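You operate a simulated robot arm through the tools that you are given. There is no shell and no other tool.

Carry out the task below with a simulated robot arm. There is one attempt and no reset: what you move stays moved.

## Task
Glue the picture frame's corner, close it and clamp it till it sets.
Fine: glue stick back on the mat; lift the clamp once the glue has set. Set down upright: green glue stick. Where these are worked on the way, their far stop is far enough and under half their travel is too little: corner clamp. A coat counts when it lies all over at full strength: go over it till it gets no stronger.

The check looks at the end state, three seconds after you hand in, the way a careful person would. Anything else that was tipped, shoved, dropped, spilled or broken makes it a failure.

## Robot
A 6-joint arm with a two-finger parallel gripper, fixed in place. Base frame: the origin is on the floor under the middle of its stand, x ahead of it, y to its left, z up; the work surface is at about z = 78. Readings come in cm, rad, newtons and seconds.
With the tool pointing down near the work surface it reaches from about 32 to 74 cm from the base axis. Its first joint turns from -1.152 to 1.152 rad. Payload 2.45 kg.
The TCP is the grasp point between the finger pads, 2.4 cm short of the fingertips. In the tool frame z runs along the fingers and y along their closing line. The gripper opens to 6.8 cm. The fingers are 1.7 cm wide and 1 cm thick; the gripper's body (4 by 7 cm) begins 4.1 cm behind the TCP.
Orientation is told as [roll, pitch, yaw] about the base's x, y, z axes, in that order, counted from this pose: with the fingers straight down and closing along the base's y, the tool's x points along the base's -x, its y along +y and its z along -z.

## Interface
- The arm moves only by the tool step_arm. Its argument "rows" is a list of rows, each an object (a shift or turn left out is 0, a gripper value left out holds the last) with "translation": the shift along the tool's x, y, z in cm, a list of three; "angular": the turn, a rotation vector about the tool's x, y, z in rad, a list of three; "hand": the opening, from 0 (shut) to 1 (fully open). In form: [{"translation": [x, y, z], "angular": [wx, wy, wz], "hand": hand}, ...]. A call has 1 to 20 rows; each row is the pose to reach, as a shift and turn from the pose commanded when the call began, along the tool's axes at that moment. Each row takes 0.2 s and may step no farther than 5 cm and 0.15 rad from the row before; otherwise, or with a gripper value out of range, the whole call is refused. A pose out of reach is approached as far as the arm can. The call stops where the force on the tool passes 90 N (or 10 N more than at its start, if that is more) or the arm is blocked; 0.2 s more then pass. The fingers move at their own pace (about 10.8 cm/s each) and stop on an object; they squeeze with about 35 N. The grip force told is the motor's: it shows also when the fingers shut on nothing. Time passes only in rows, and 0.2 s behind the last, so rows that repeat a pose let the fingers close. The reply holds the time, the measured pose of the TCP, the force on the tool along the base axes, the opening and the grip force, in the units named above and with some noise, with the torque about the TCP (base axes, N m) and any sound that the robot's microphone picked up, and new pictures: "views" is both (left out), scene, wrist or none.
- Cameras (640 x 400 px; columns grow to the right, rows downward): "scene" is fixed at [13.87, 43.21, 142.15]; the picture's right is [-0.84, -0.54, 0.00], its down [-0.50, 0.79, -0.36] and it looks along [0.19, -0.31, -0.93] (base axes); focal length 214 px, centre (320, 200). "wrist" rides on the gripper at [8.4, 1.1, -7.5] in the tool frame; the picture's right is [-0.13, 0.99, 0.00], its down [-0.60, -0.08, -0.79] and it looks along [-0.79, -0.10, 0.61] (tool axes); focal length 251 px, centre (320, 200). There is no depth. A picture from a camera that has moved, and an enlarged one, comes with that camera's place and axes in the base frame and with its lens.
- close_up(camera, box): a new picture of the part [left, top, right, bottom] of that camera's present view, enlarged. The clock stands still meanwhile.
- sign_off(): hands the job in; it is judged then, once.

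Places have to be worked out from the pictures, the camera data and where the tool is seen. Open the gripper and draw the arm clear of the work before you hand the job in, unless the task says otherwise.

The tools are called after ">>>" as a command line: name --argument value ..., lists and objects as JSON in quotes. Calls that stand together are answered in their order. step_arm: Moves the arm, as the interface text tells. Its arguments: {"type":"object","properties":{"rows":{"type":"array"},"views":{"type":"string","enum":["both","scene","wrist","none"]}},"required":["rows"]} The other tools are called the same way: close_up (camera, box) takes an enlarged picture of a part of a camera's view; sign_off () hands the job in.

At the start:

```text
time: 0.0
tool_pos: [44.9, 0.45, 107.94]
orientation: [-0.001, -0.001, 0.003]
contact_force: [-0.3, 0.5, 0.1]
wrist_torque: [0.0, -0.01, 0.01]
finger_gap: 6.8
finger_force: 0.0
```

scene: 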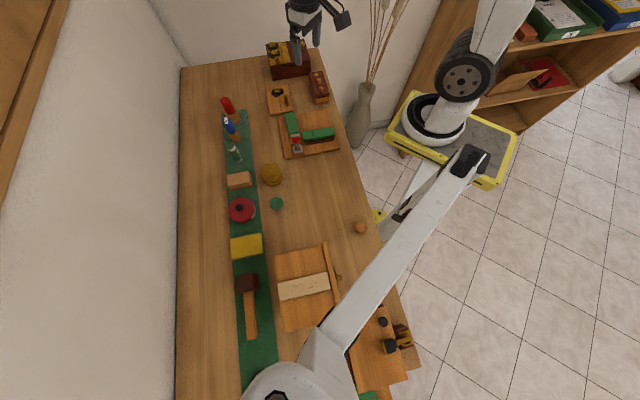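
wrist: 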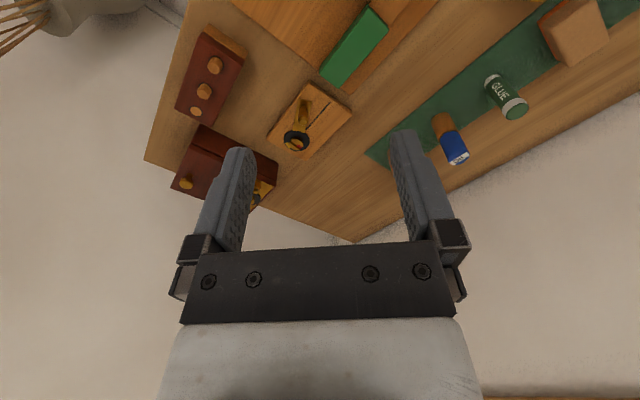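

The first pictures show a bench with a green mat holding tools, including a glue stick. I'll enlarge parts of the scene view to identify the frame, the clamp and the glue stick.

>>> close_up --camera "scene" --box '[250, 80, 370, 170]'

>>> close_up --camera "scene" --box '[180, 40, 340, 140]'

>>> close_up --camera "scene" --box '[200, 130, 300, 220]'

>>> close_up --camera "scene" --box '[220, 220, 440, 400]'

>>> close_up --camera "wrist" --box '[140, 0, 640, 240]'

```text
4.44 times, centred on (310, 125) of scene
camera zoom: at [13.87, 43.21, 142.15], right [-0.84, -0.54, 0.0], down [-0.5, 0.79, -0.36], along [0.19, -0.31, -0.93], focal length 953 px, centre (364, 533)
```

zoom: 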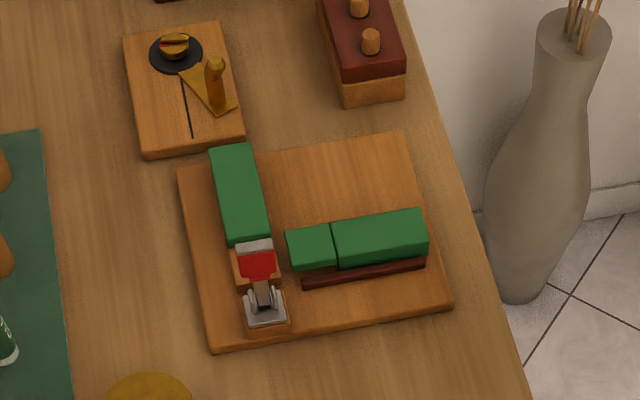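

```text
4.00 times, centred on (260, 90) of scene
camera zoom: at [13.87, 43.21, 142.15], right [-0.84, -0.54, 0.0], down [-0.5, 0.79, -0.36], along [0.19, -0.31, -0.93], focal length 858 px, centre (560, 640)
```

zoom: 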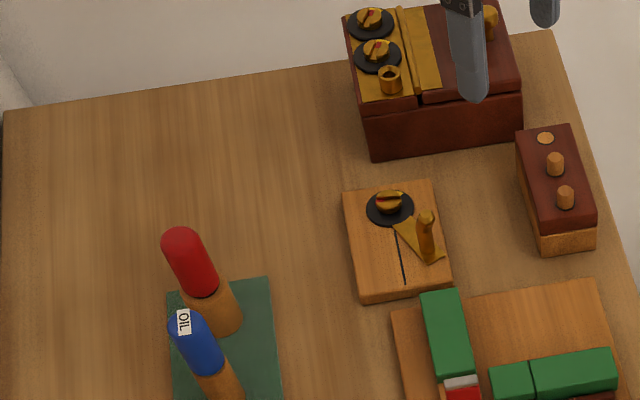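

```text
4.44 times, centred on (250, 175) of scene
camera zoom: at [13.87, 43.21, 142.15], right [-0.84, -0.54, 0.0], down [-0.5, 0.79, -0.36], along [0.19, -0.31, -0.93], focal length 953 px, centre (631, 311)
```

zoom: 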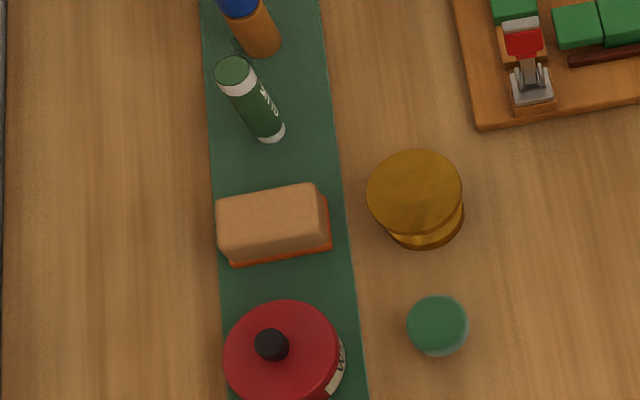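

```text
2.22 times, centred on (330, 310) of scene
camera zoom: at [13.87, 43.21, 142.15], right [-0.84, -0.54, 0.0], down [-0.5, 0.79, -0.36], along [0.19, -0.31, -0.93], focal length 477 px, centre (298, -44)
```

zoom: 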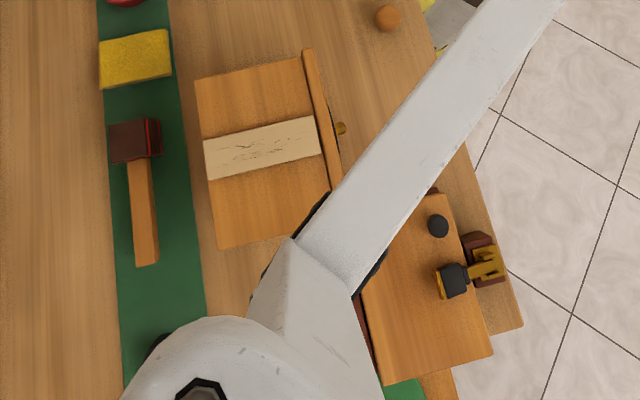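

```text
1.28 times, centred on (390, 120) of wrist
camera zoom: at [36.44, 1.65, 115.42], right [0.13, 0.99, 0.0], down [0.6, -0.08, 0.79], along [0.79, -0.1, -0.61], focal length 322 px, centre (230, 302)
```

zoom: 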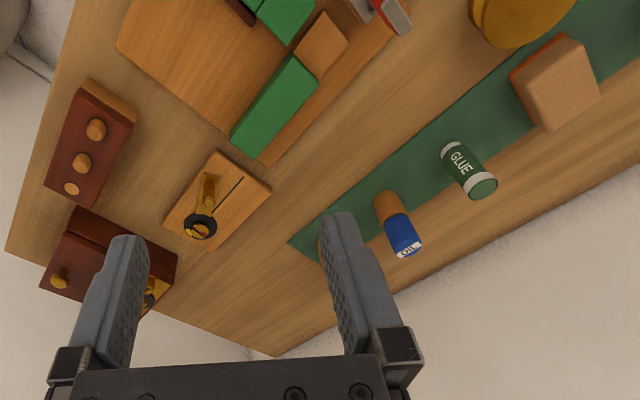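

The bench lies at about z = 78, and the frame jig (green rails, red toggle clamp) is centred near (44, 3). I'll tilt the wrist camera down over it for a closer look, staying high.

>>> step_arm --rows '[{"translation": [1.2, 0.6, 1.5], "angular": [0, 0.125, 0]}, {"translation": [2.4, 1.2, 3], "angular": [0, 0.25, 0]}, {"translation": [3.6, 1.8, 4.5], "angular": [0, 0.375, 0]}, {"translation": [4.9, 2.5, 6], "angular": [0, 0.5, 0]}, {"translation": [4.9, 2.5, 6], "angular": [0, 0.5, 0]}]' --views "both"

```text
time: 1.2
tool_pos: [39.85, 3.01, 101.9]
orientation: [0.002, 0.5, 0.002]
contact_force: [0.1, 0.0, -0.7]
wrist_torque: [-0.03, -0.01, -0.02]
finger_gap: 6.8
finger_force: 0.0
camera wrist: at [36.2, 4.21, 112.48], right [0.11, 0.99, -0.06], down [0.91, -0.08, 0.41], along [0.4, -0.1, -0.91], focal length 251 px, centre (320, 200)
```

scene: 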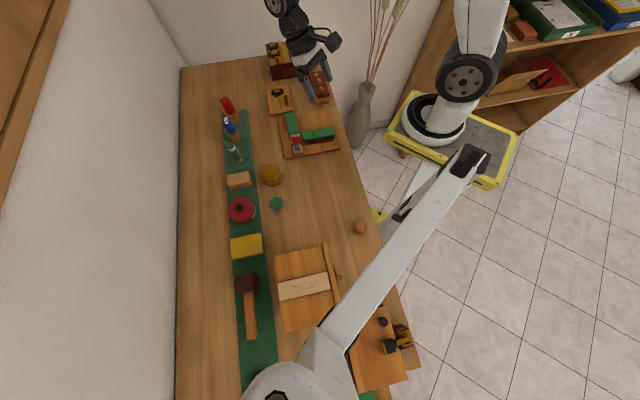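
wrist: 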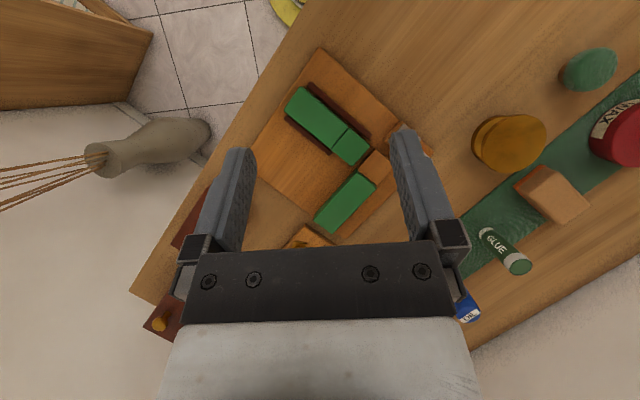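

The jig is now visible between the fingers; I'll enlarge it and the glue stick.

>>> close_up --camera "wrist" --box '[240, 40, 450, 250]'

>>> close_up --camera "wrist" --box '[440, 100, 620, 300]'

```text
1.90 times, centred on (345, 145) of wrist
camera zoom: at [36.2, 4.21, 112.48], right [0.11, 0.99, -0.06], down [0.91, -0.08, 0.41], along [0.4, -0.1, -0.91], focal length 479 px, centre (272, 305)
```

zoom: 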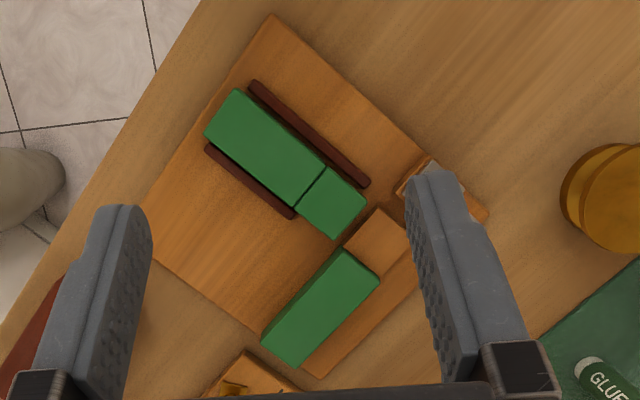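

```text
2.00 times, centred on (530, 200) of wrist
camera zoom: at [36.2, 4.21, 112.48], right [0.11, 0.99, -0.06], down [0.91, -0.08, 0.41], along [0.4, -0.1, -0.91], focal length 503 px, centre (-100, 200)
```

zoom: 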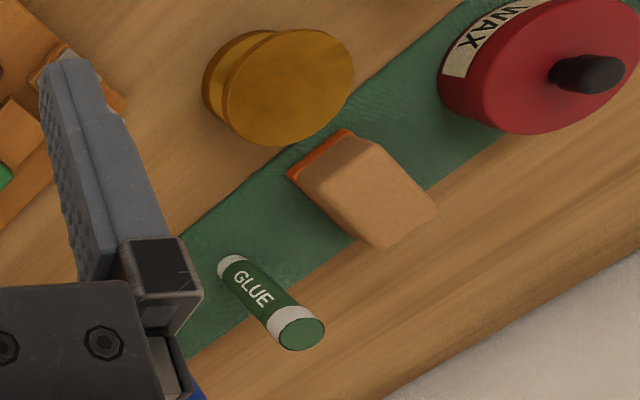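

The joint looks like a half lap: a bare wooden lap on the fixed leg near (45.7, 8.5) and a thinner green tongue on the sliding leg. The clamp is hidden by a finger, so I shift sideways to see it.

>>> step_arm --rows '[{"translation": [-1.2, 3, 1.2]}, {"translation": [-2.4, 6, 2.5]}, {"translation": [-3.45, 8, 3.8]}, {"translation": [-3.45, 8, 3.8]}]' --views "wrist"

>>> close_up --camera "wrist" --box '[200, 20, 440, 220]'

```text
time: 2.2
tool_pos: [41.12, 10.9, 96.97]
orientation: [-0.001, 0.498, -0.001]
contact_force: [-0.5, 0.0, -0.7]
wrist_torque: [-0.01, 0.01, 0.04]
finger_gap: 6.81
finger_force: 0.1
camera wrist: at [37.39, 12.14, 107.53], right [0.11, 0.99, -0.06], down [0.91, -0.08, 0.41], along [0.4, -0.1, -0.91], focal length 251 px, centre (320, 200)
```

wrist: 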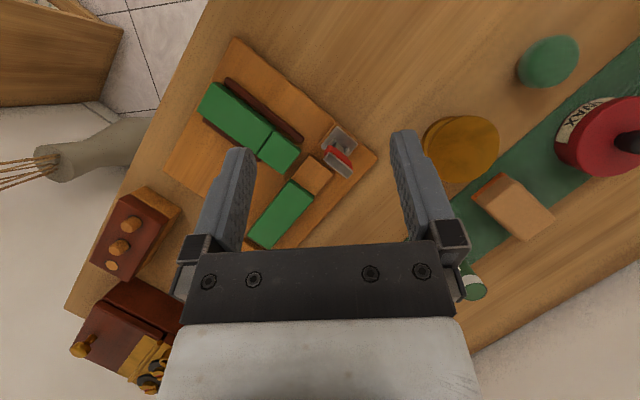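

```text
2.00 times, centred on (320, 120) of wrist
camera zoom: at [37.39, 12.14, 107.53], right [0.11, 0.99, -0.06], down [0.91, -0.08, 0.41], along [0.4, -0.1, -0.91], focal length 503 px, centre (320, 360)
```

zoom: 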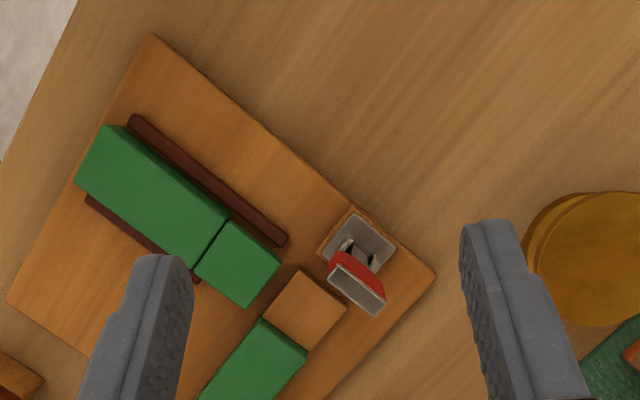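

The clamp lever stands upright at about (42.3, 12), top near z = 90, hinged beside the lap which is at about (46, 8.7). I'll level the tool and then yaw 45° so the camera looks along the sliding leg towards the joint.

>>> step_arm --rows '[{"translation": [0.25, -0.7, -0.3], "angular": [0, -0.125, 0]}, {"translation": [0.5, -1.4, -0.6], "angular": [0, -0.25, 0]}, {"translation": [0.75, -2.1, -0.9], "angular": [0, -0.375, 0]}, {"translation": [0.98, -2.9, -1.17], "angular": [0, -0.498, 0]}]' --views "none"

>>> step_arm --rows '[{"angular": [0, 0, -0.13]}, {"angular": [0, 0, -0.26]}, {"angular": [0, 0, -0.39]}, {"angular": [0, 0, -0.52]}, {"angular": [0, 0, -0.65]}, {"angular": [0, 0, -0.785]}, {"angular": [0, 0, -0.785]}]' --views "both"

>>> close_up --camera "wrist" --box '[200, 0, 440, 200]'

```text
time: 3.2
tool_pos: [40.77, 8.08, 98.52]
orientation: [-0.001, -0.003, 0.002]
contact_force: [0.1, 0.2, 0.4]
wrist_torque: [0.01, 0.01, 0.02]
finger_gap: 6.79
finger_force: 0.1
```

```text
time: 4.8
tool_pos: [40.88, 8.06, 98.41]
orientation: [-0.001, 0.001, 0.786]
contact_force: [-0.2, 0.3, -0.1]
wrist_torque: [0.01, 0.02, -0.02]
finger_gap: 6.81
finger_force: 0.2
camera wrist: at [34.22, 2.98, 105.9], right [-0.61, 0.79, 0.0], down [0.48, 0.37, 0.79], along [0.63, 0.49, -0.61], focal length 251 px, centre (320, 200)
```

scene: 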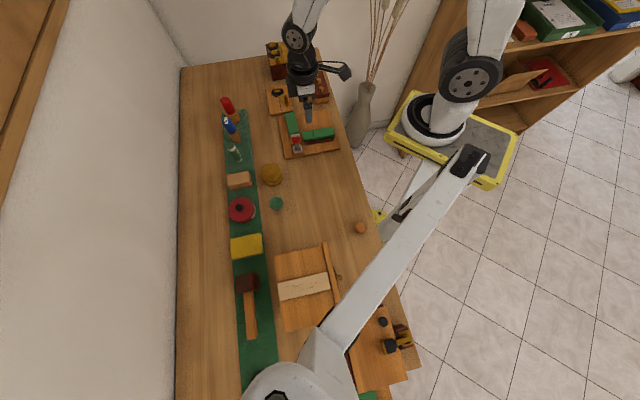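
wrist: 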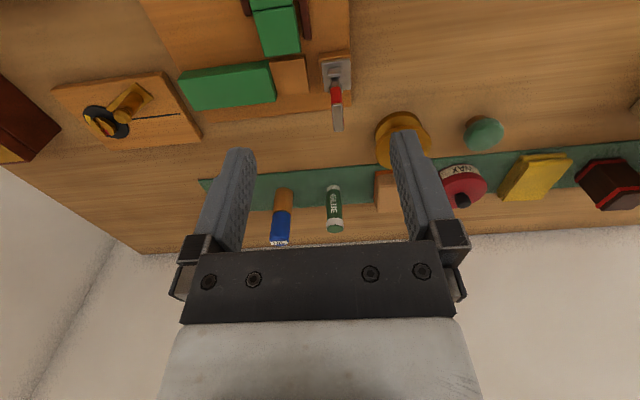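

```text
2.00 times, centred on (320, 100) of wrist
camera zoom: at [34.22, 2.98, 105.9], right [-0.61, 0.79, 0.0], down [0.48, 0.37, 0.79], along [0.63, 0.49, -0.61], focal length 503 px, centre (320, 400)
```

zoom: 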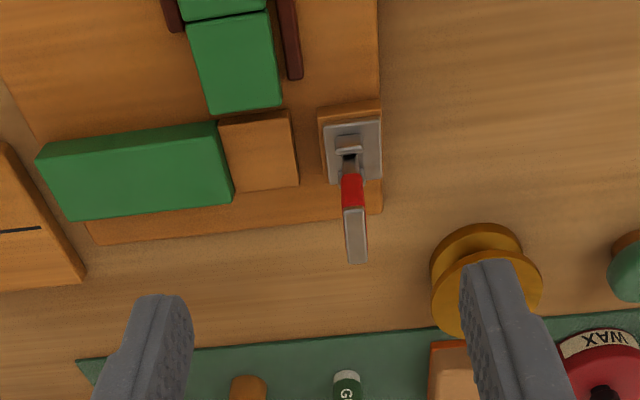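

The lever is upright and swings along the fixed leg's direction onto the lap. Triangulating, the glue stick stands at about (58.1, 24.3) with its top near z = 86.7; I'll go above it with the fingers turned to close along the (0.7, 0.7) direction, and look at it.

>>> step_arm --rows '[{"translation": [-2.15, -0.07, 0], "angular": [0, 0, 0.143]}, {"translation": [-4.3, -0.13, 0], "angular": [0, 0, 0.286]}, {"translation": [-6.4, -0.2, 0], "angular": [0, 0, 0.429]}, {"translation": [-8.6, -0.27, 0], "angular": [0, 0, 0.572]}, {"translation": [-10.7, -0.34, 0], "angular": [0, 0, 0.715]}, {"translation": [-12.9, -0.4, 0], "angular": [0, 0, 0.858]}, {"translation": [-15, -0.47, 0], "angular": [0, 0, 1.0]}, {"translation": [-17.2, -0.54, 0], "angular": [0, 0, 1.143]}, {"translation": [-19.3, -0.6, 0], "angular": [0, 0, 1.286]}, {"translation": [-21.5, -0.67, 0], "angular": [0, 0, 1.43]}, {"translation": [-23.6, -0.74, 0], "angular": [0, 0, 1.571]}, {"translation": [-23.6, -0.74, 0], "angular": [0, 0, 1.571]}]' --views "both"

>>> close_up --camera "wrist" --box '[230, 0, 430, 180]'

```text
time: 7.4
tool_pos: [58.04, 24.31, 98.53]
orientation: [0.001, -0.001, -0.787]
contact_force: [0.4, -0.4, -1.0]
wrist_torque: [-0.01, -0.01, -0.05]
finger_gap: 6.76
finger_force: 0.0
camera wrist: at [53.02, 31.13, 106.01], right [0.79, 0.61, 0.0], down [0.37, -0.48, 0.79], along [0.48, -0.63, -0.61], focal length 251 px, centre (320, 200)
```

scene: 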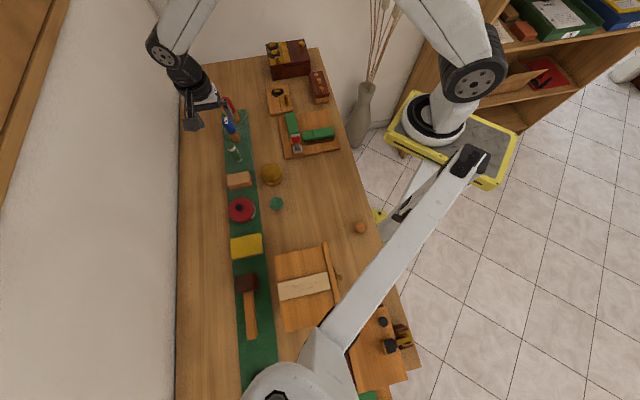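
wrist: 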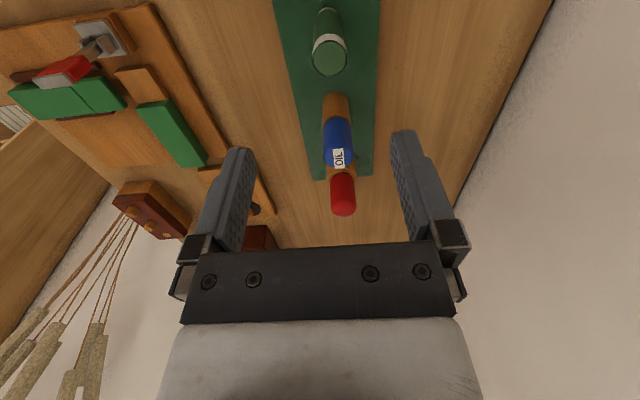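

```text
2.22 times, centred on (330, 90) of wrist
camera zoom: at [53.02, 31.13, 106.01], right [0.79, 0.61, 0.0], down [0.37, -0.48, 0.79], along [0.48, -0.63, -0.61], focal length 559 px, centre (298, 444)
```

zoom: 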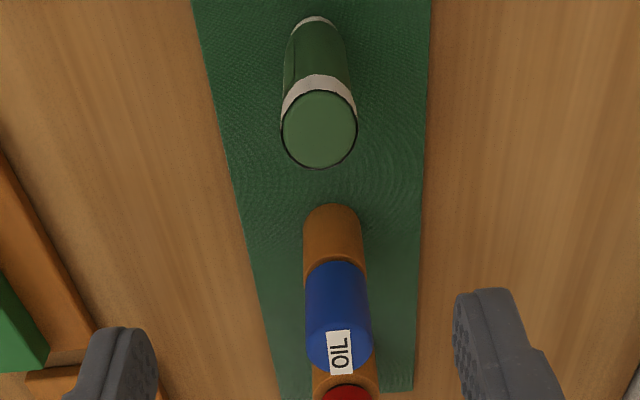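

The stick's top centre triangulates to about (58.8, 24.6, 85.6), diameter 2.6 cm. I'll shift over it and come down to just above its top to check alignment.

>>> step_arm --rows '[{"translation": [-0.39, 0.74, 2]}, {"translation": [-0.39, 0.74, 5]}, {"translation": [-0.39, 0.74, 8]}, {"translation": [-0.39, 0.74, 9.5]}, {"translation": [-0.39, 0.74, 9.5]}]' --views "both"

>>> close_up --camera "wrist" --box '[220, 60, 420, 240]'

>>> close_up --camera "scene" --box '[180, 90, 290, 190]'

```text
time: 8.6
tool_pos: [58.95, 24.55, 89.11]
orientation: [0.0, -0.001, -0.787]
contact_force: [0.7, 0.3, 0.9]
wrist_torque: [0.01, -0.02, 0.02]
finger_gap: 6.82
finger_force: 0.0
camera wrist: at [53.72, 31.24, 96.6], right [0.79, 0.61, 0.0], down [0.37, -0.48, 0.79], along [0.48, -0.63, -0.61], focal length 251 px, centre (320, 200)
```

scene: 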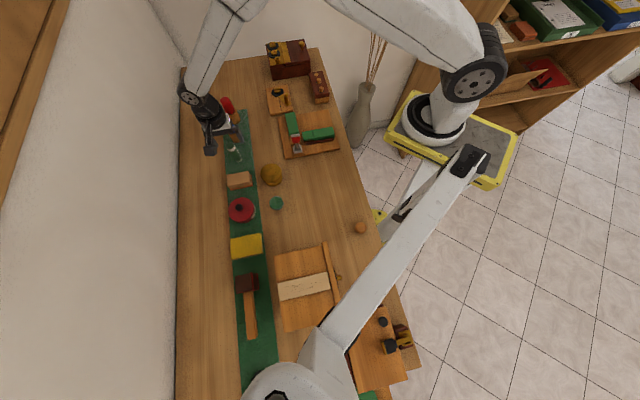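
wrist: 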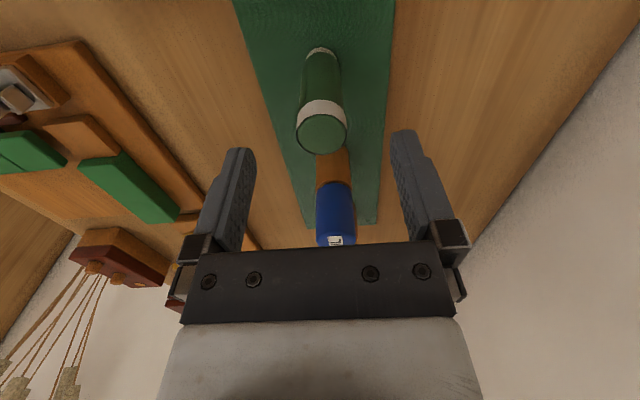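

```text
2.22 times, centred on (320, 150) of wrist
camera zoom: at [53.72, 31.24, 96.6], right [0.79, 0.61, 0.0], down [0.37, -0.48, 0.79], along [0.48, -0.63, -0.61], focal length 559 px, centre (320, 311)
```

zoom: 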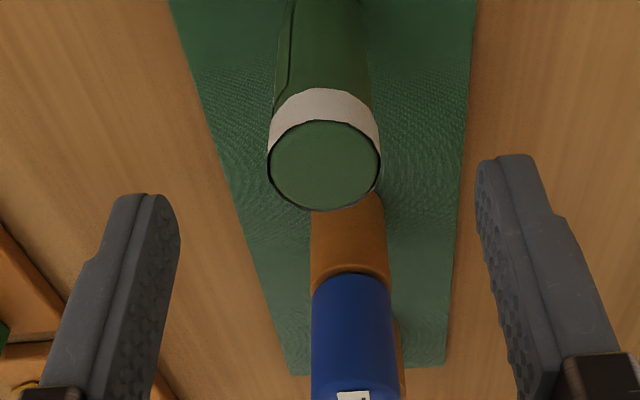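

```text
4.00 times, centred on (235, 140) of scene
camera zoom: at [13.87, 43.21, 142.15], right [-0.84, -0.54, 0.0], down [-0.5, 0.79, -0.36], along [0.19, -0.31, -0.93], focal length 858 px, centre (660, 440)
```

zoom: 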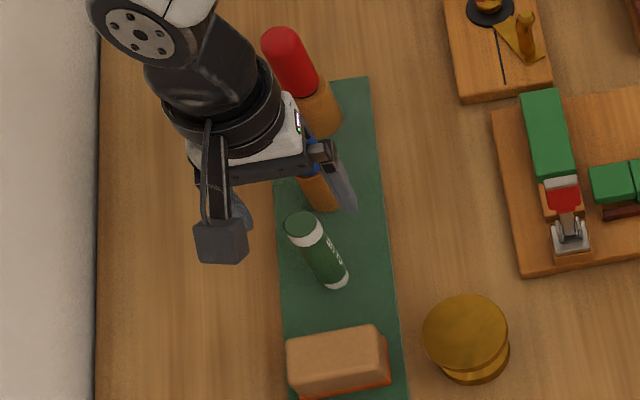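

The stick's top is centred under the TCP (58.95, 24.55). I go down so the pads straddle its upper part, then close.

>>> step_arm --rows '[{"translation": [0, 0, 1.5], "hand": 1}, {"translation": [0, 0, 3.2], "hand": 1}, {"translation": [0, 0, 4.8], "hand": 1}, {"translation": [0, 0, 4.8], "hand": 1}, {"translation": [0, 0, 4.8], "hand": 0}, {"translation": [0, 0, 4.8], "hand": 0}, {"translation": [0, 0, 4.8], "hand": 0}, {"translation": [0, 0, 4.8], "hand": 0}]' --views "both"

```text
time: 10.4
tool_pos: [58.76, 24.42, 84.16]
orientation: [0.001, 0.001, -0.784]
contact_force: [-0.7, -0.4, 0.6]
wrist_torque: [-0.02, 0.01, 0.05]
finger_gap: 2.29
finger_force: 34.7
camera wrist: at [53.72, 31.29, 91.62], right [0.79, 0.61, 0.0], down [0.37, -0.48, 0.79], along [0.48, -0.63, -0.61], focal length 251 px, centre (320, 200)
```

scene: 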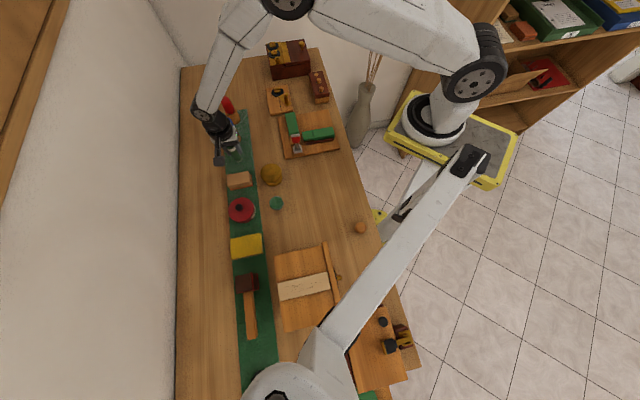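
wrist: 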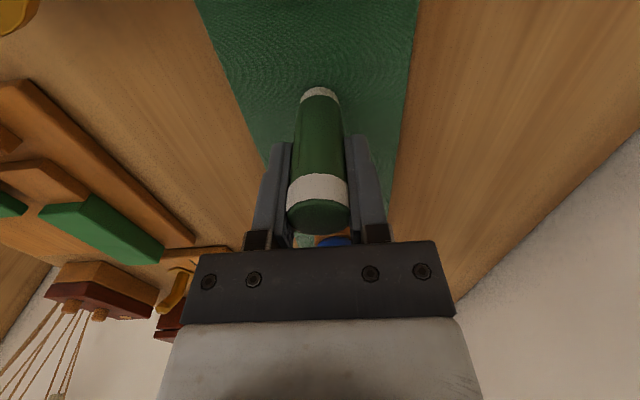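

The stick is gripped (gap 2.29 cm). I lift it straight up and carry it over the lap, which I put at about (46.2, 8.5), 3.7 cm square.

>>> step_arm --rows '[{"translation": [0, 0, -2]}, {"translation": [0, 0, -5]}, {"translation": [0, 0, -8.5]}, {"translation": [0, 0, -12]}, {"translation": [-0.4, -3.4, -13]}, {"translation": [-0.8, -6.8, -13]}, {"translation": [-1.2, -10.2, -13]}, {"translation": [-1.6, -13.6, -13]}, {"translation": [-2.0, -17, -13]}, {"translation": [-2.4, -20.15, -13]}, {"translation": [-2.4, -20.15, -13]}]' --views "both"

>>> close_up --camera "wrist" --box '[220, 0, 440, 240]'

>>> close_up --camera "scene" --box '[240, 50, 360, 170]'

```text
time: 12.8
tool_pos: [46.1, 8.37, 97.28]
orientation: [0.001, 0.001, -0.786]
contact_force: [0.6, 0.3, -0.8]
wrist_torque: [-0.01, 0.01, 0.01]
finger_gap: 2.32
finger_force: 35.3
camera wrist: at [41.04, 15.13, 104.68], right [0.79, 0.61, 0.0], down [0.37, -0.48, 0.79], along [0.48, -0.63, -0.61], focal length 251 px, centre (320, 200)
```

scene: 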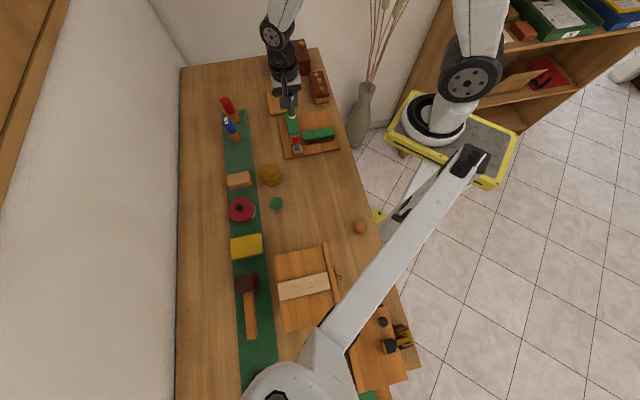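
wrist: 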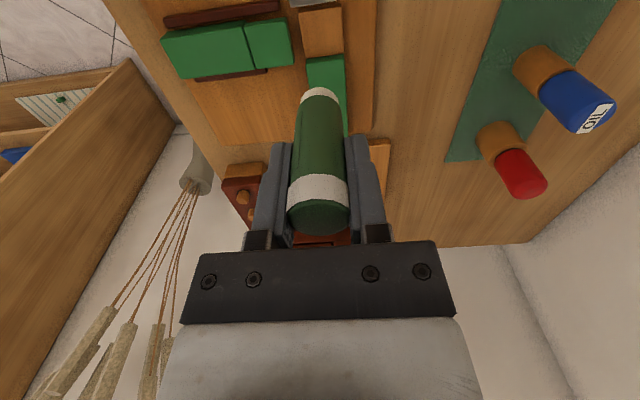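

```text
1.67 times, centred on (330, 120) of wrist
camera zoom: at [41.04, 15.13, 104.68], right [0.79, 0.61, 0.0], down [0.37, -0.48, 0.79], along [0.48, -0.63, -0.61], focal length 419 px, centre (303, 333)
```

zoom: 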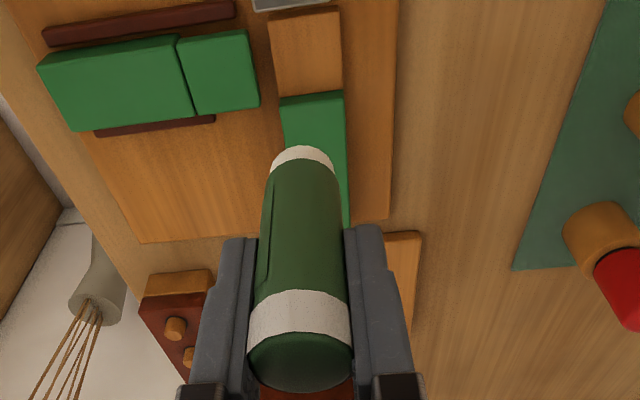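

```text
3.33 times, centred on (300, 110) of scene
camera zoom: at [13.87, 43.21, 142.15], right [-0.84, -0.54, 0.0], down [-0.5, 0.79, -0.36], along [0.19, -0.31, -0.93], focal length 715 px, centre (387, 500)
```

zoom: 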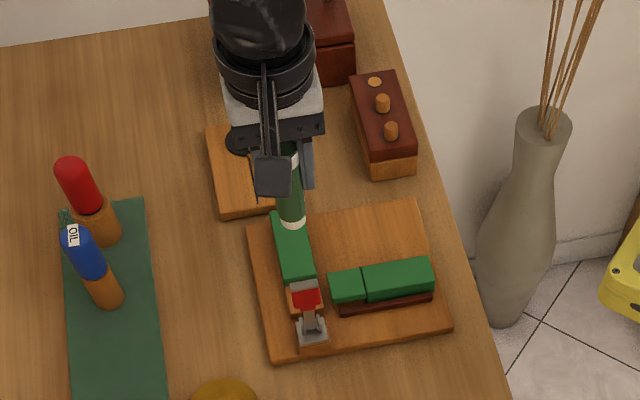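

The lap's corners in this view give a centre of (46.2, 8.55) and about 3.5 × 3.6 cm. The stick hangs vertically under the TCP, so I lower it to about 1 cm above the lap.

>>> step_arm --rows '[{"translation": [0.06, 0.2, 3]}, {"translation": [0.06, 0.2, 6]}, {"translation": [0.06, 0.2, 8]}, {"translation": [0.06, 0.2, 9.5]}, {"translation": [0.06, 0.2, 9.5]}]' --views "both"

>>> close_up --camera "wrist" --box '[220, 0, 440, 240]'

>>> close_up --camera "scene" --box '[250, 80, 360, 170]'

```text
time: 14.0
tool_pos: [46.28, 8.71, 87.7]
orientation: [0.001, -0.001, -0.786]
contact_force: [-0.8, -1.1, -0.7]
wrist_torque: [-0.01, 0.02, -0.02]
finger_gap: 2.29
finger_force: 34.7
camera wrist: at [41.22, 15.54, 95.19], right [0.79, 0.61, 0.0], down [0.37, -0.48, 0.79], along [0.48, -0.63, -0.61], focal length 251 px, centre (320, 200)
```

scene: 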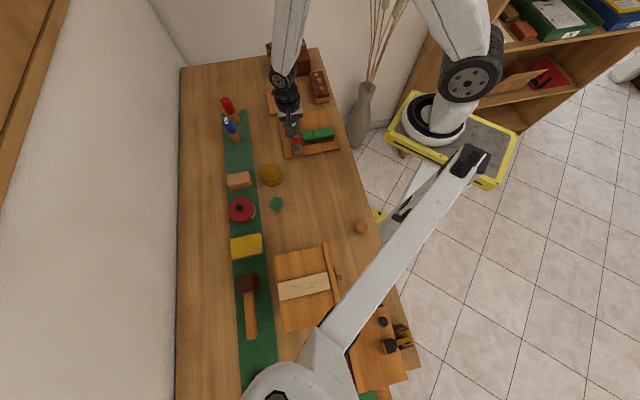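
wrist: 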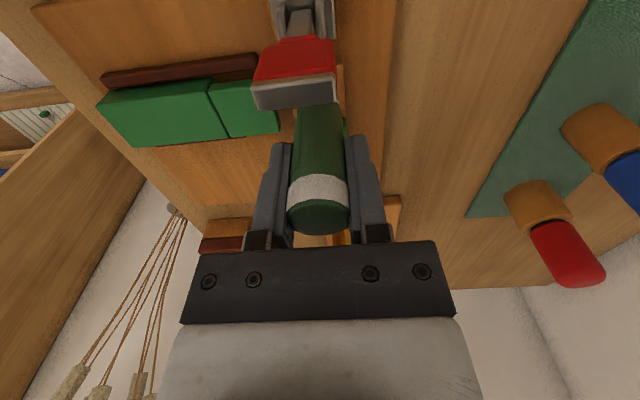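

```text
1.67 times, centred on (330, 120) of wrist
camera zoom: at [41.22, 15.54, 95.19], right [0.79, 0.61, 0.0], down [0.37, -0.48, 0.79], along [0.48, -0.63, -0.61], focal length 419 px, centre (303, 333)
```

zoom: 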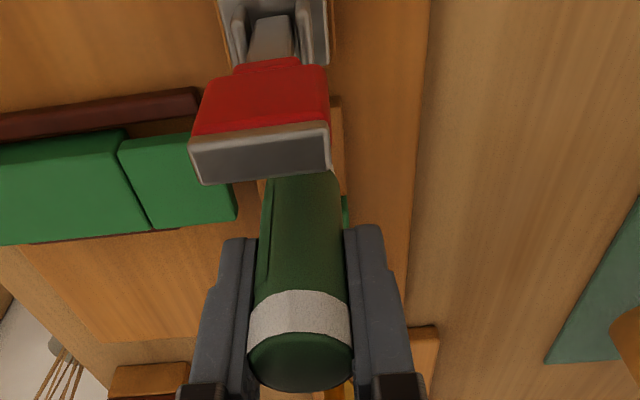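

```text
4.44 times, centred on (305, 125) of scene
camera zoom: at [13.87, 43.21, 142.15], right [-0.84, -0.54, 0.0], down [-0.5, 0.79, -0.36], along [0.19, -0.31, -0.93], focal length 953 px, centre (387, 533)
```

zoom: 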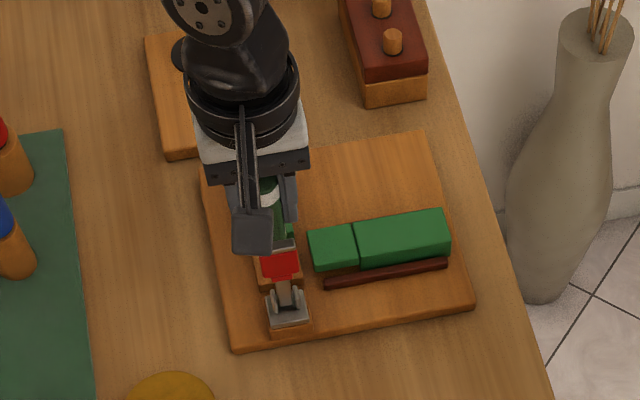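

The stick's tip is about 1 cm above the lap and the lever head (top z ≈ 88) is clear of stick and gripper. I lower gently and watch the force.

>>> step_arm --rows '[{"translation": [0.05, 0.0, 0.3]}, {"translation": [0.05, 0.0, 0.6]}, {"translation": [0.05, 0.0, 0.6]}]' --views "none"

>>> step_arm --rows '[{"translation": [0, 0.0, 0.2]}, {"translation": [0, 0.0, 0.3]}, {"translation": [0, 0.0, 0.3]}]' --views "none"

```text
time: 14.8
tool_pos: [46.25, 8.76, 87.22]
orientation: [-0.001, -0.001, -0.787]
contact_force: [-0.6, 0.4, -0.8]
wrist_torque: [0.02, 0.01, -0.02]
finger_gap: 2.32
finger_force: 34.9
```

```text
time: 15.6
tool_pos: [46.26, 8.73, 86.87]
orientation: [0.001, 0.0, -0.785]
contact_force: [-0.6, 0.3, -0.1]
wrist_torque: [0.0, 0.01, -0.02]
finger_gap: 2.31
finger_force: 34.8
```

No contact yet at TCP z = 86.87; I continue down in small steps.

>>> step_arm --rows '[{"translation": [0, 0.0, 0.2]}, {"translation": [0, 0.0, 0.3]}, {"translation": [0, 0.0, 0.3]}]' --views "none"

>>> step_arm --rows '[{"translation": [0, 0.0, 0.15]}, {"translation": [0, 0.0, 0.25]}, {"translation": [0, 0.0, 0.25]}]' --views "none"

```text
time: 16.4
tool_pos: [46.28, 8.72, 86.5]
orientation: [-0.001, 0.0, -0.785]
contact_force: [0.0, 0.3, -0.6]
wrist_torque: [0.03, -0.02, 0.03]
finger_gap: 2.3
finger_force: 34.1
```

```text
time: 17.2
tool_pos: [46.32, 8.78, 86.33]
orientation: [0.0, 0.0, -0.786]
contact_force: [0.3, -0.2, -0.4]
wrist_torque: [0.01, 0.02, -0.01]
finger_gap: 2.32
finger_force: 35.0
```

Still free at TCP z = 86.3 (tip ≈ 80.4). I go a bit lower and take a look.

>>> step_arm --rows '[{"translation": [0, 0.0, 0.15]}, {"translation": [0, 0.0, 0.3]}, {"translation": [0, 0.0, 0.3]}]' --views "none"

>>> close_up --camera "wrist" --box '[220, 0, 440, 240]'

>>> close_up --camera "scene" --box '[270, 90, 350, 160]'

```text
time: 18.0
tool_pos: [46.18, 8.67, 85.99]
orientation: [0.0, 0.0, -0.786]
contact_force: [-2.1, 0.5, 7.9]
wrist_torque: [0.04, 0.15, -0.01]
finger_gap: 2.29
finger_force: 35.0
```

```text
1.67 times, centred on (330, 120) of wrist
camera zoom: at [41.21, 15.54, 93.41], right [0.79, 0.61, 0.0], down [0.37, -0.48, 0.79], along [0.48, -0.63, -0.61], focal length 419 px, centre (303, 333)
```

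zoom: 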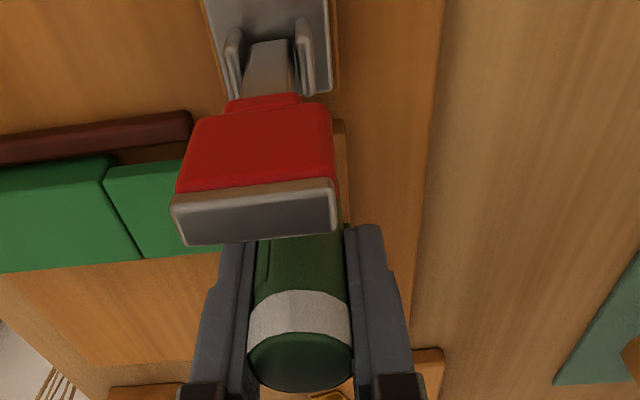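

```text
5.71 times, centred on (310, 125) of scene
camera zoom: at [13.85, 43.21, 142.15], right [-0.84, -0.54, 0.0], down [-0.5, 0.79, -0.36], along [0.19, -0.31, -0.93], focal length 1226 px, centre (377, 629)
```

zoom: 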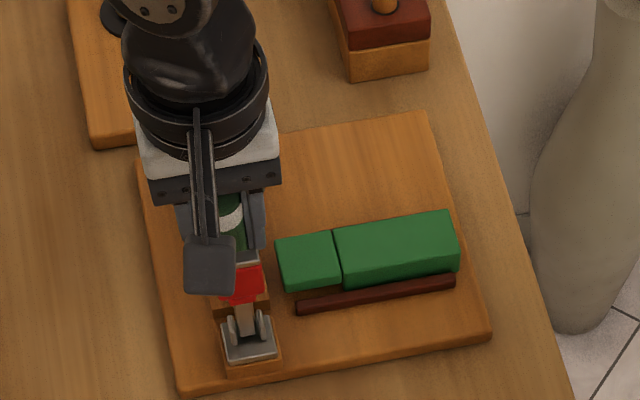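

Contact is made at TCP z = 86.0 with about 8 N, so the lap's surface is near z = 80.0. I'll rub a first set of lines over the lap at this pressure and then check the force and the coat.

>>> step_arm --rows '[{"translation": [-0.3, -0.5, 0]}, {"translation": [-0.6, -1.0, 0]}, {"translation": [-0.6, -1.38, 0]}, {"translation": [-0.6, -0.78, 0]}, {"translation": [-0.6, -0.18, 0]}, {"translation": [-0.6, 0.42, 0]}, {"translation": [-0.6, 1.02, 0]}, {"translation": [-0.6, 1.52, 0]}, {"translation": [-0.1, 1.32, 0]}, {"translation": [-0.1, 0.72, 0]}, {"translation": [-0.1, 0.12, 0]}, {"translation": [-0.1, -0.48, 0]}, {"translation": [-0.1, -1.08, 0]}, {"translation": [-0.1, -1.38, 0]}, {"translation": [0.5, -1.38, 0]}, {"translation": [0.5, -0.78, 0]}, {"translation": [0.5, -0.18, 0]}, {"translation": [0.5, 0.42, 0]}, {"translation": [0.5, 1.02, 0]}, {"translation": [0.5, 1.32, 0]}]' --views "wrist"

```text
time: 22.2
tool_pos: [46.77, 10.06, 85.86]
orientation: [0.0, 0.0, -0.786]
contact_force: [0.8, -0.9, 1.9]
wrist_torque: [-0.05, 0.01, -0.03]
finger_gap: 2.33
finger_force: 35.4
camera wrist: at [41.73, 16.9, 93.4], right [0.79, 0.61, 0.0], down [0.37, -0.48, 0.79], along [0.48, -0.63, -0.61], focal length 251 px, centre (320, 200)
```

wrist: 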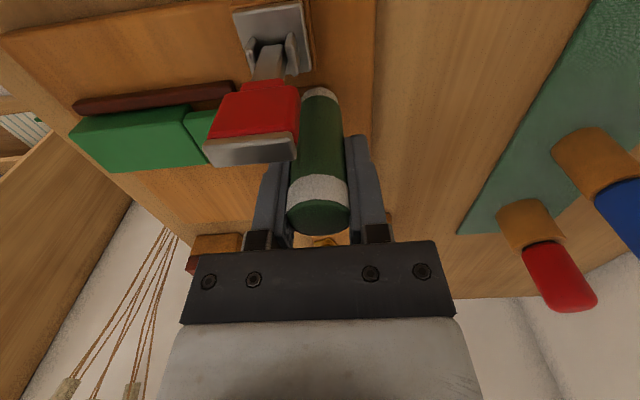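

Contact force has dropped to about 2 N, so I'll lift and look at the lap for any glue trace.

>>> step_arm --rows '[{"translation": [0, 0, -2]}, {"translation": [0, 0, -5]}, {"translation": [0, 0, -8]}, {"translation": [0, 0, -11]}, {"translation": [0, 0, -11]}]' --views "wrist"

>>> close_up --camera "wrist" --box '[250, 0, 390, 120]'

>>> close_up --camera "scene" --box '[270, 100, 350, 160]'

```text
time: 23.4
tool_pos: [46.74, 10.01, 97.12]
orientation: [-0.001, 0.002, -0.785]
contact_force: [0.0, -0.3, -0.6]
wrist_torque: [0.01, 0.02, 0.02]
finger_gap: 2.31
finger_force: 35.1
camera wrist: at [41.7, 16.88, 104.52], right [0.79, 0.61, 0.0], down [0.37, -0.48, 0.79], along [0.48, -0.63, -0.61], focal length 251 px, centre (320, 200)
```

wrist: 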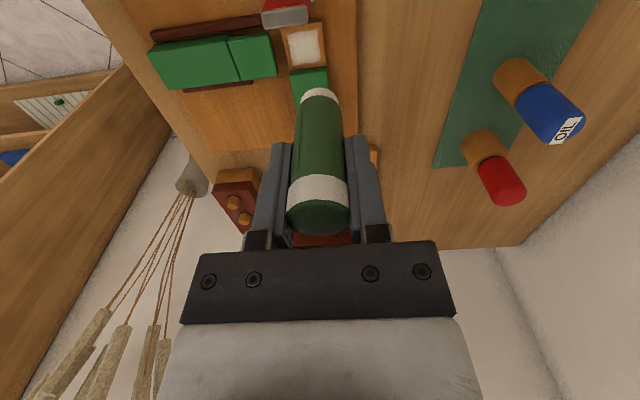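

```text
3.33 times, centred on (320, 60) of wrist
camera zoom: at [41.7, 16.88, 104.52], right [0.79, 0.61, 0.0], down [0.37, -0.48, 0.79], along [0.48, -0.63, -0.61], focal length 838 px, centre (320, 667)
```

zoom: 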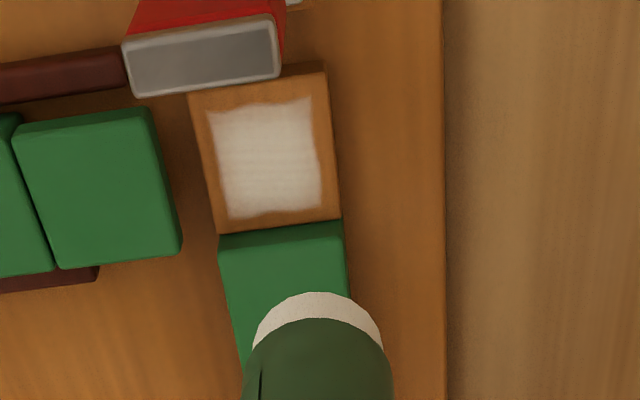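

```text
6.67 times, centred on (310, 130) of scene
camera zoom: at [13.87, 43.21, 142.15], right [-0.84, -0.54, 0.0], down [-0.5, 0.79, -0.36], along [0.19, -0.31, -0.93], focal length 1430 px, centre (387, 667)
```

zoom: 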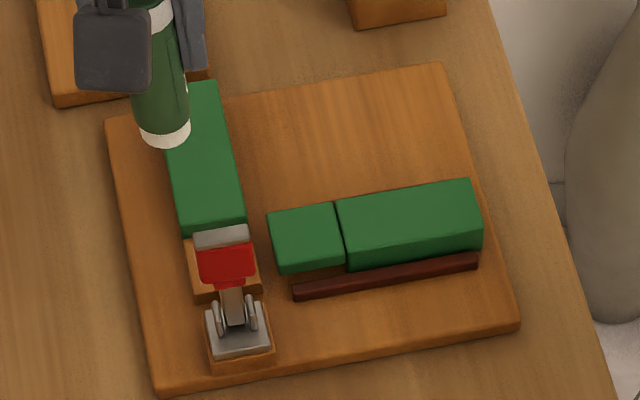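

Glue is showing as a whitish patch on the lap, so the bottom end is the tip. It looks slightly thin at the edges; I'll go back down and make another full pass.

>>> step_arm --rows '[{"translation": [-0.6, -1.5, 2]}, {"translation": [-0.6, -1.5, 6]}, {"translation": [-0.6, -1.5, 9.5]}, {"translation": [-0.6, -1.5, 10.7]}, {"translation": [-0.6, -1.5, 11.05]}, {"translation": [-1.15, -2.1, 11.05]}, {"translation": [-1.15, -2.7, 11.05]}, {"translation": [-1.15, -2.0, 11.05]}, {"translation": [-1.15, -1.3, 11.05]}, {"translation": [-1.15, -0.6, 11.05]}, {"translation": [-1.15, 0.0, 11.05]}, {"translation": [-0.5, 0, 11.05]}, {"translation": [-0.5, -0.7, 11.05]}, {"translation": [-0.5, -1.4, 11.05]}, {"translation": [-0.5, -2.1, 11.05]}, {"translation": [-0.5, -2.7, 11.05]}, {"translation": [0.2, -2.7, 11.05]}, {"translation": [0.2, -2.0, 11.05]}, {"translation": [0.2, -1.3, 11.05]}, {"translation": [0.2, -0.6, 11.05]}]' --views "none"

```text
time: 27.6
tool_pos: [46.18, 9.82, 85.94]
orientation: [-0.001, 0.002, -0.784]
contact_force: [-5.5, -4.8, 23.8]
wrist_torque: [-0.33, 0.34, -0.03]
finger_gap: 2.3
finger_force: 35.4
```

Contact is firm now (24 N). I ease off slightly and rub the remaining outer strip and the cross direction.

>>> step_arm --rows '[{"translation": [0, 0.6, -0.04]}, {"translation": [0.4, 0.6, -0.04]}, {"translation": [0.4, 0, -0.04]}, {"translation": [0.4, -0.7, -0.04]}, {"translation": [0.4, -1.4, -0.04]}, {"translation": [0.4, -2.1, -0.04]}, {"translation": [-0.2, -2.1, -0.04]}, {"translation": [-0.8, -2.1, -0.04]}, {"translation": [-1.35, -2.1, -0.04]}, {"translation": [-1.35, -1.4, -0.04]}, {"translation": [-0.8, -1.4, -0.04]}, {"translation": [-0.2, -1.4, -0.04]}, {"translation": [0.4, -1.4, -0.04]}, {"translation": [0.4, -0.7, -0.04]}, {"translation": [-0.2, -0.7, -0.04]}, {"translation": [-0.8, -0.7, -0.04]}, {"translation": [-1.35, -0.7, -0.04]}, {"translation": [-1.35, 0.0, -0.04]}, {"translation": [-0.8, 0.0, -0.04]}, {"translation": [-0.2, 0.0, -0.04]}]' --views "none"

>>> step_arm --rows '[{"translation": [0, 0, -2]}, {"translation": [0, 0, -5]}, {"translation": [0, 0, -8]}, {"translation": [0, 0, -11]}, {"translation": [0, 0, -11]}]' --views "wrist"

>>> close_up --camera "wrist" --box '[250, 0, 390, 120]'

```text
time: 31.8
tool_pos: [46.39, 9.62, 85.92]
orientation: [0.0, 0.001, -0.785]
contact_force: [0.5, 0.3, 0.7]
wrist_torque: [0.0, -0.03, -0.01]
finger_gap: 2.32
finger_force: 35.5
```

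```text
time: 33.0
tool_pos: [46.34, 9.52, 97.01]
orientation: [0.002, 0.001, -0.784]
contact_force: [-0.4, 0.1, -0.2]
wrist_torque: [0.0, -0.01, 0.0]
finger_gap: 2.34
finger_force: 35.1
camera wrist: at [41.31, 16.42, 104.51], right [0.79, 0.61, 0.0], down [0.37, -0.48, 0.79], along [0.48, -0.63, -0.61], focal length 251 px, centre (320, 200)
```

wrist: 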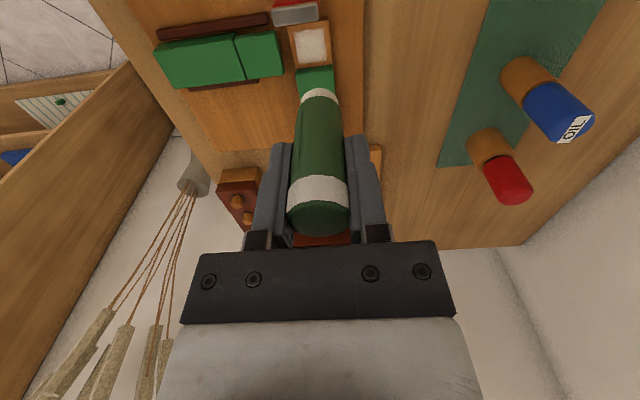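

```text
3.33 times, centred on (320, 60) of wrist
camera zoom: at [41.31, 16.42, 104.51], right [0.79, 0.61, 0.0], down [0.37, -0.48, 0.79], along [0.48, -0.63, -0.61], focal length 838 px, centre (320, 667)
```

zoom: 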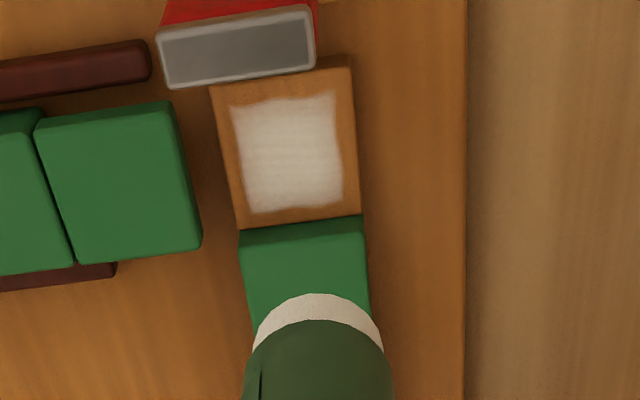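

The coat looks fuller, with the same outline. I'll take a tight reference picture, then go over it again to see whether it still gains strength.

>>> close_up --camera "wrist" --box '[290, 10, 340, 60]'

>>> step_arm --rows '[{"translation": [-0.4, -1.3, 2]}, {"translation": [-0.4, -1.3, 6]}, {"translation": [-0.4, -1.3, 9.5]}, {"translation": [-0.4, -1.3, 10.7]}, {"translation": [-0.4, -1.3, 11.05]}, {"translation": [-1.1, -1.9, 11.07]}, {"translation": [-1.15, -2.4, 11.07]}, {"translation": [-1.15, -1.8, 11.07]}, {"translation": [-1.15, -1.2, 11.07]}, {"translation": [-1.15, -0.6, 11.07]}, {"translation": [-1.15, 0.0, 11.07]}, {"translation": [-0.6, 0.2, 11.07]}, {"translation": [-0.6, -0.6, 11.07]}, {"translation": [-0.6, -1.2, 11.07]}, {"translation": [-0.6, -1.8, 11.07]}, {"translation": [-0.6, -2.4, 11.07]}, {"translation": [-0.1, -2.4, 11.07]}, {"translation": [-0.1, -1.8, 11.07]}, {"translation": [-0.1, -1.2, 11.07]}, {"translation": [-0.1, -0.6, 11.07]}]' --views "none"

```text
8.00 times, centred on (315, 35) of wrist
camera zoom: at [41.31, 16.42, 104.51], right [0.79, 0.61, 0.0], down [0.37, -0.48, 0.79], along [0.48, -0.63, -0.61], focal length 2012 px, centre (360, 1520)
```

zoom: 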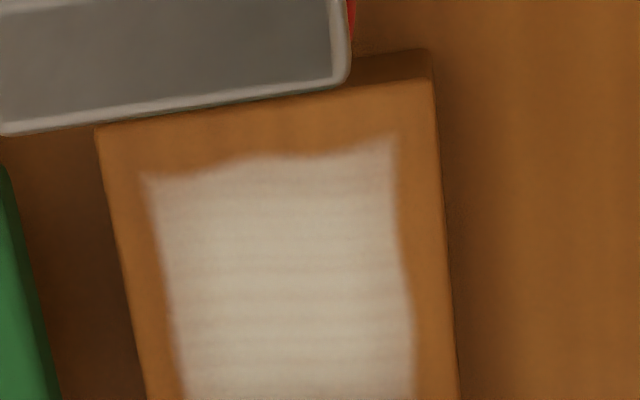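

```text
time: 37.2
tool_pos: [46.11, 9.13, 85.71]
orientation: [-0.002, 0.004, -0.787]
contact_force: [-2.4, -3.3, 10.5]
wrist_torque: [-0.06, 0.15, 0.01]
finger_gap: 2.31
finger_force: 35.1
```

Still about 10 N of contact; I finish this pass on the outer strip and with cross strokes, then lift and compare.

>>> step_arm --rows '[{"translation": [0, 0.6, 0]}, {"translation": [0, 1.1, 0]}, {"translation": [0.7, 1.1, 0]}, {"translation": [0.7, 0.5, 0]}, {"translation": [0.7, -0.1, 0]}, {"translation": [0.7, -0.7, 0]}, {"translation": [0.7, -1.3, 0]}, {"translation": [0.7, -1.7, 0]}, {"translation": [0.1, -1.7, 0.02]}, {"translation": [-0.5, -1.7, 0.02]}, {"translation": [-1.05, -1.7, 0.02]}, {"translation": [-1.05, -1.0, 0.02]}, {"translation": [-0.5, -1.0, 0.02]}, {"translation": [0.1, -1.0, 0.02]}, {"translation": [0.7, -0.7, 0.02]}, {"translation": [0.7, 0, 0.02]}, {"translation": [0.1, 0.0, 0.02]}, {"translation": [-0.5, 0, 0.02]}, {"translation": [-1.05, 0, 0.02]}, {"translation": [-1.05, 0.8, 0.02]}]' --views "none"

>>> step_arm --rows '[{"translation": [0.5, 0.8, 0.02]}, {"translation": [1.15, 0.6, 0.02]}, {"translation": [1.15, 0.6, -2]}, {"translation": [1.15, 0.6, -5]}, {"translation": [1.15, 0.6, -8]}, {"translation": [1.15, 0.6, -11]}, {"translation": [1.15, 0.6, -11]}]' --views "wrist"

>>> close_up --camera "wrist" --box '[250, 0, 390, 120]'

>>> close_up --camera "wrist" --box '[280, 10, 345, 75]'

```text
time: 41.4
tool_pos: [47.56, 8.84, 85.8]
orientation: [0.0, 0.001, -0.785]
contact_force: [-1.3, -2.1, 4.9]
wrist_torque: [-0.04, 0.05, -0.01]
finger_gap: 2.32
finger_force: 35.3
```

```text
time: 43.0
tool_pos: [47.16, 10.28, 96.79]
orientation: [-0.001, 0.002, -0.787]
contact_force: [0.7, 0.4, -0.2]
wrist_torque: [-0.01, 0.01, 0.01]
finger_gap: 2.32
finger_force: 35.1
camera wrist: at [41.98, 17.05, 104.29], right [0.79, 0.61, 0.0], down [0.37, -0.48, 0.79], along [0.48, -0.63, -0.61], focal length 251 px, centre (320, 200)
```

wrist: 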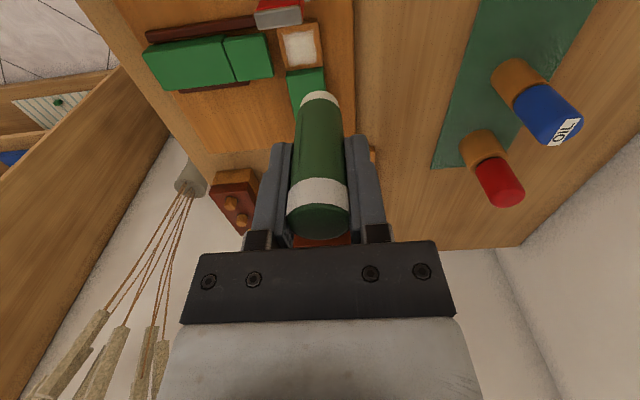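

```text
3.33 times, centred on (320, 60) of wrist
camera zoom: at [41.98, 17.05, 104.29], right [0.79, 0.61, 0.0], down [0.37, -0.48, 0.79], along [0.48, -0.63, -0.61], focal length 838 px, centre (320, 667)
```

zoom: 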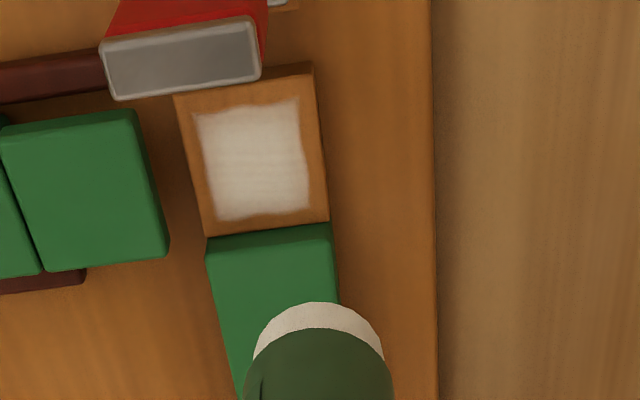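

```text
6.15 times, centred on (312, 42) of wrist
camera zoom: at [41.98, 17.05, 104.29], right [0.79, 0.61, 0.0], down [0.37, -0.48, 0.79], along [0.48, -0.63, -0.61], focal length 1547 px, centre (366, 1169)
```

zoom: 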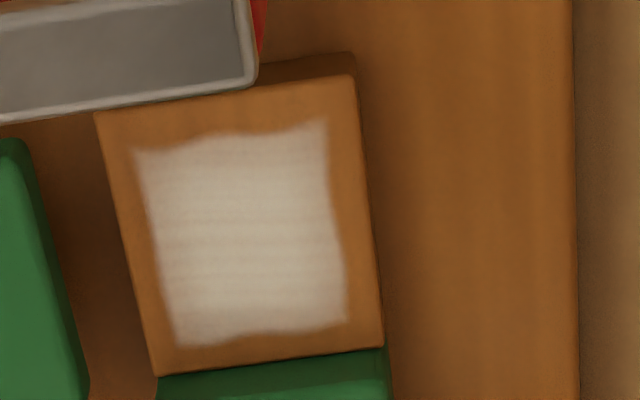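

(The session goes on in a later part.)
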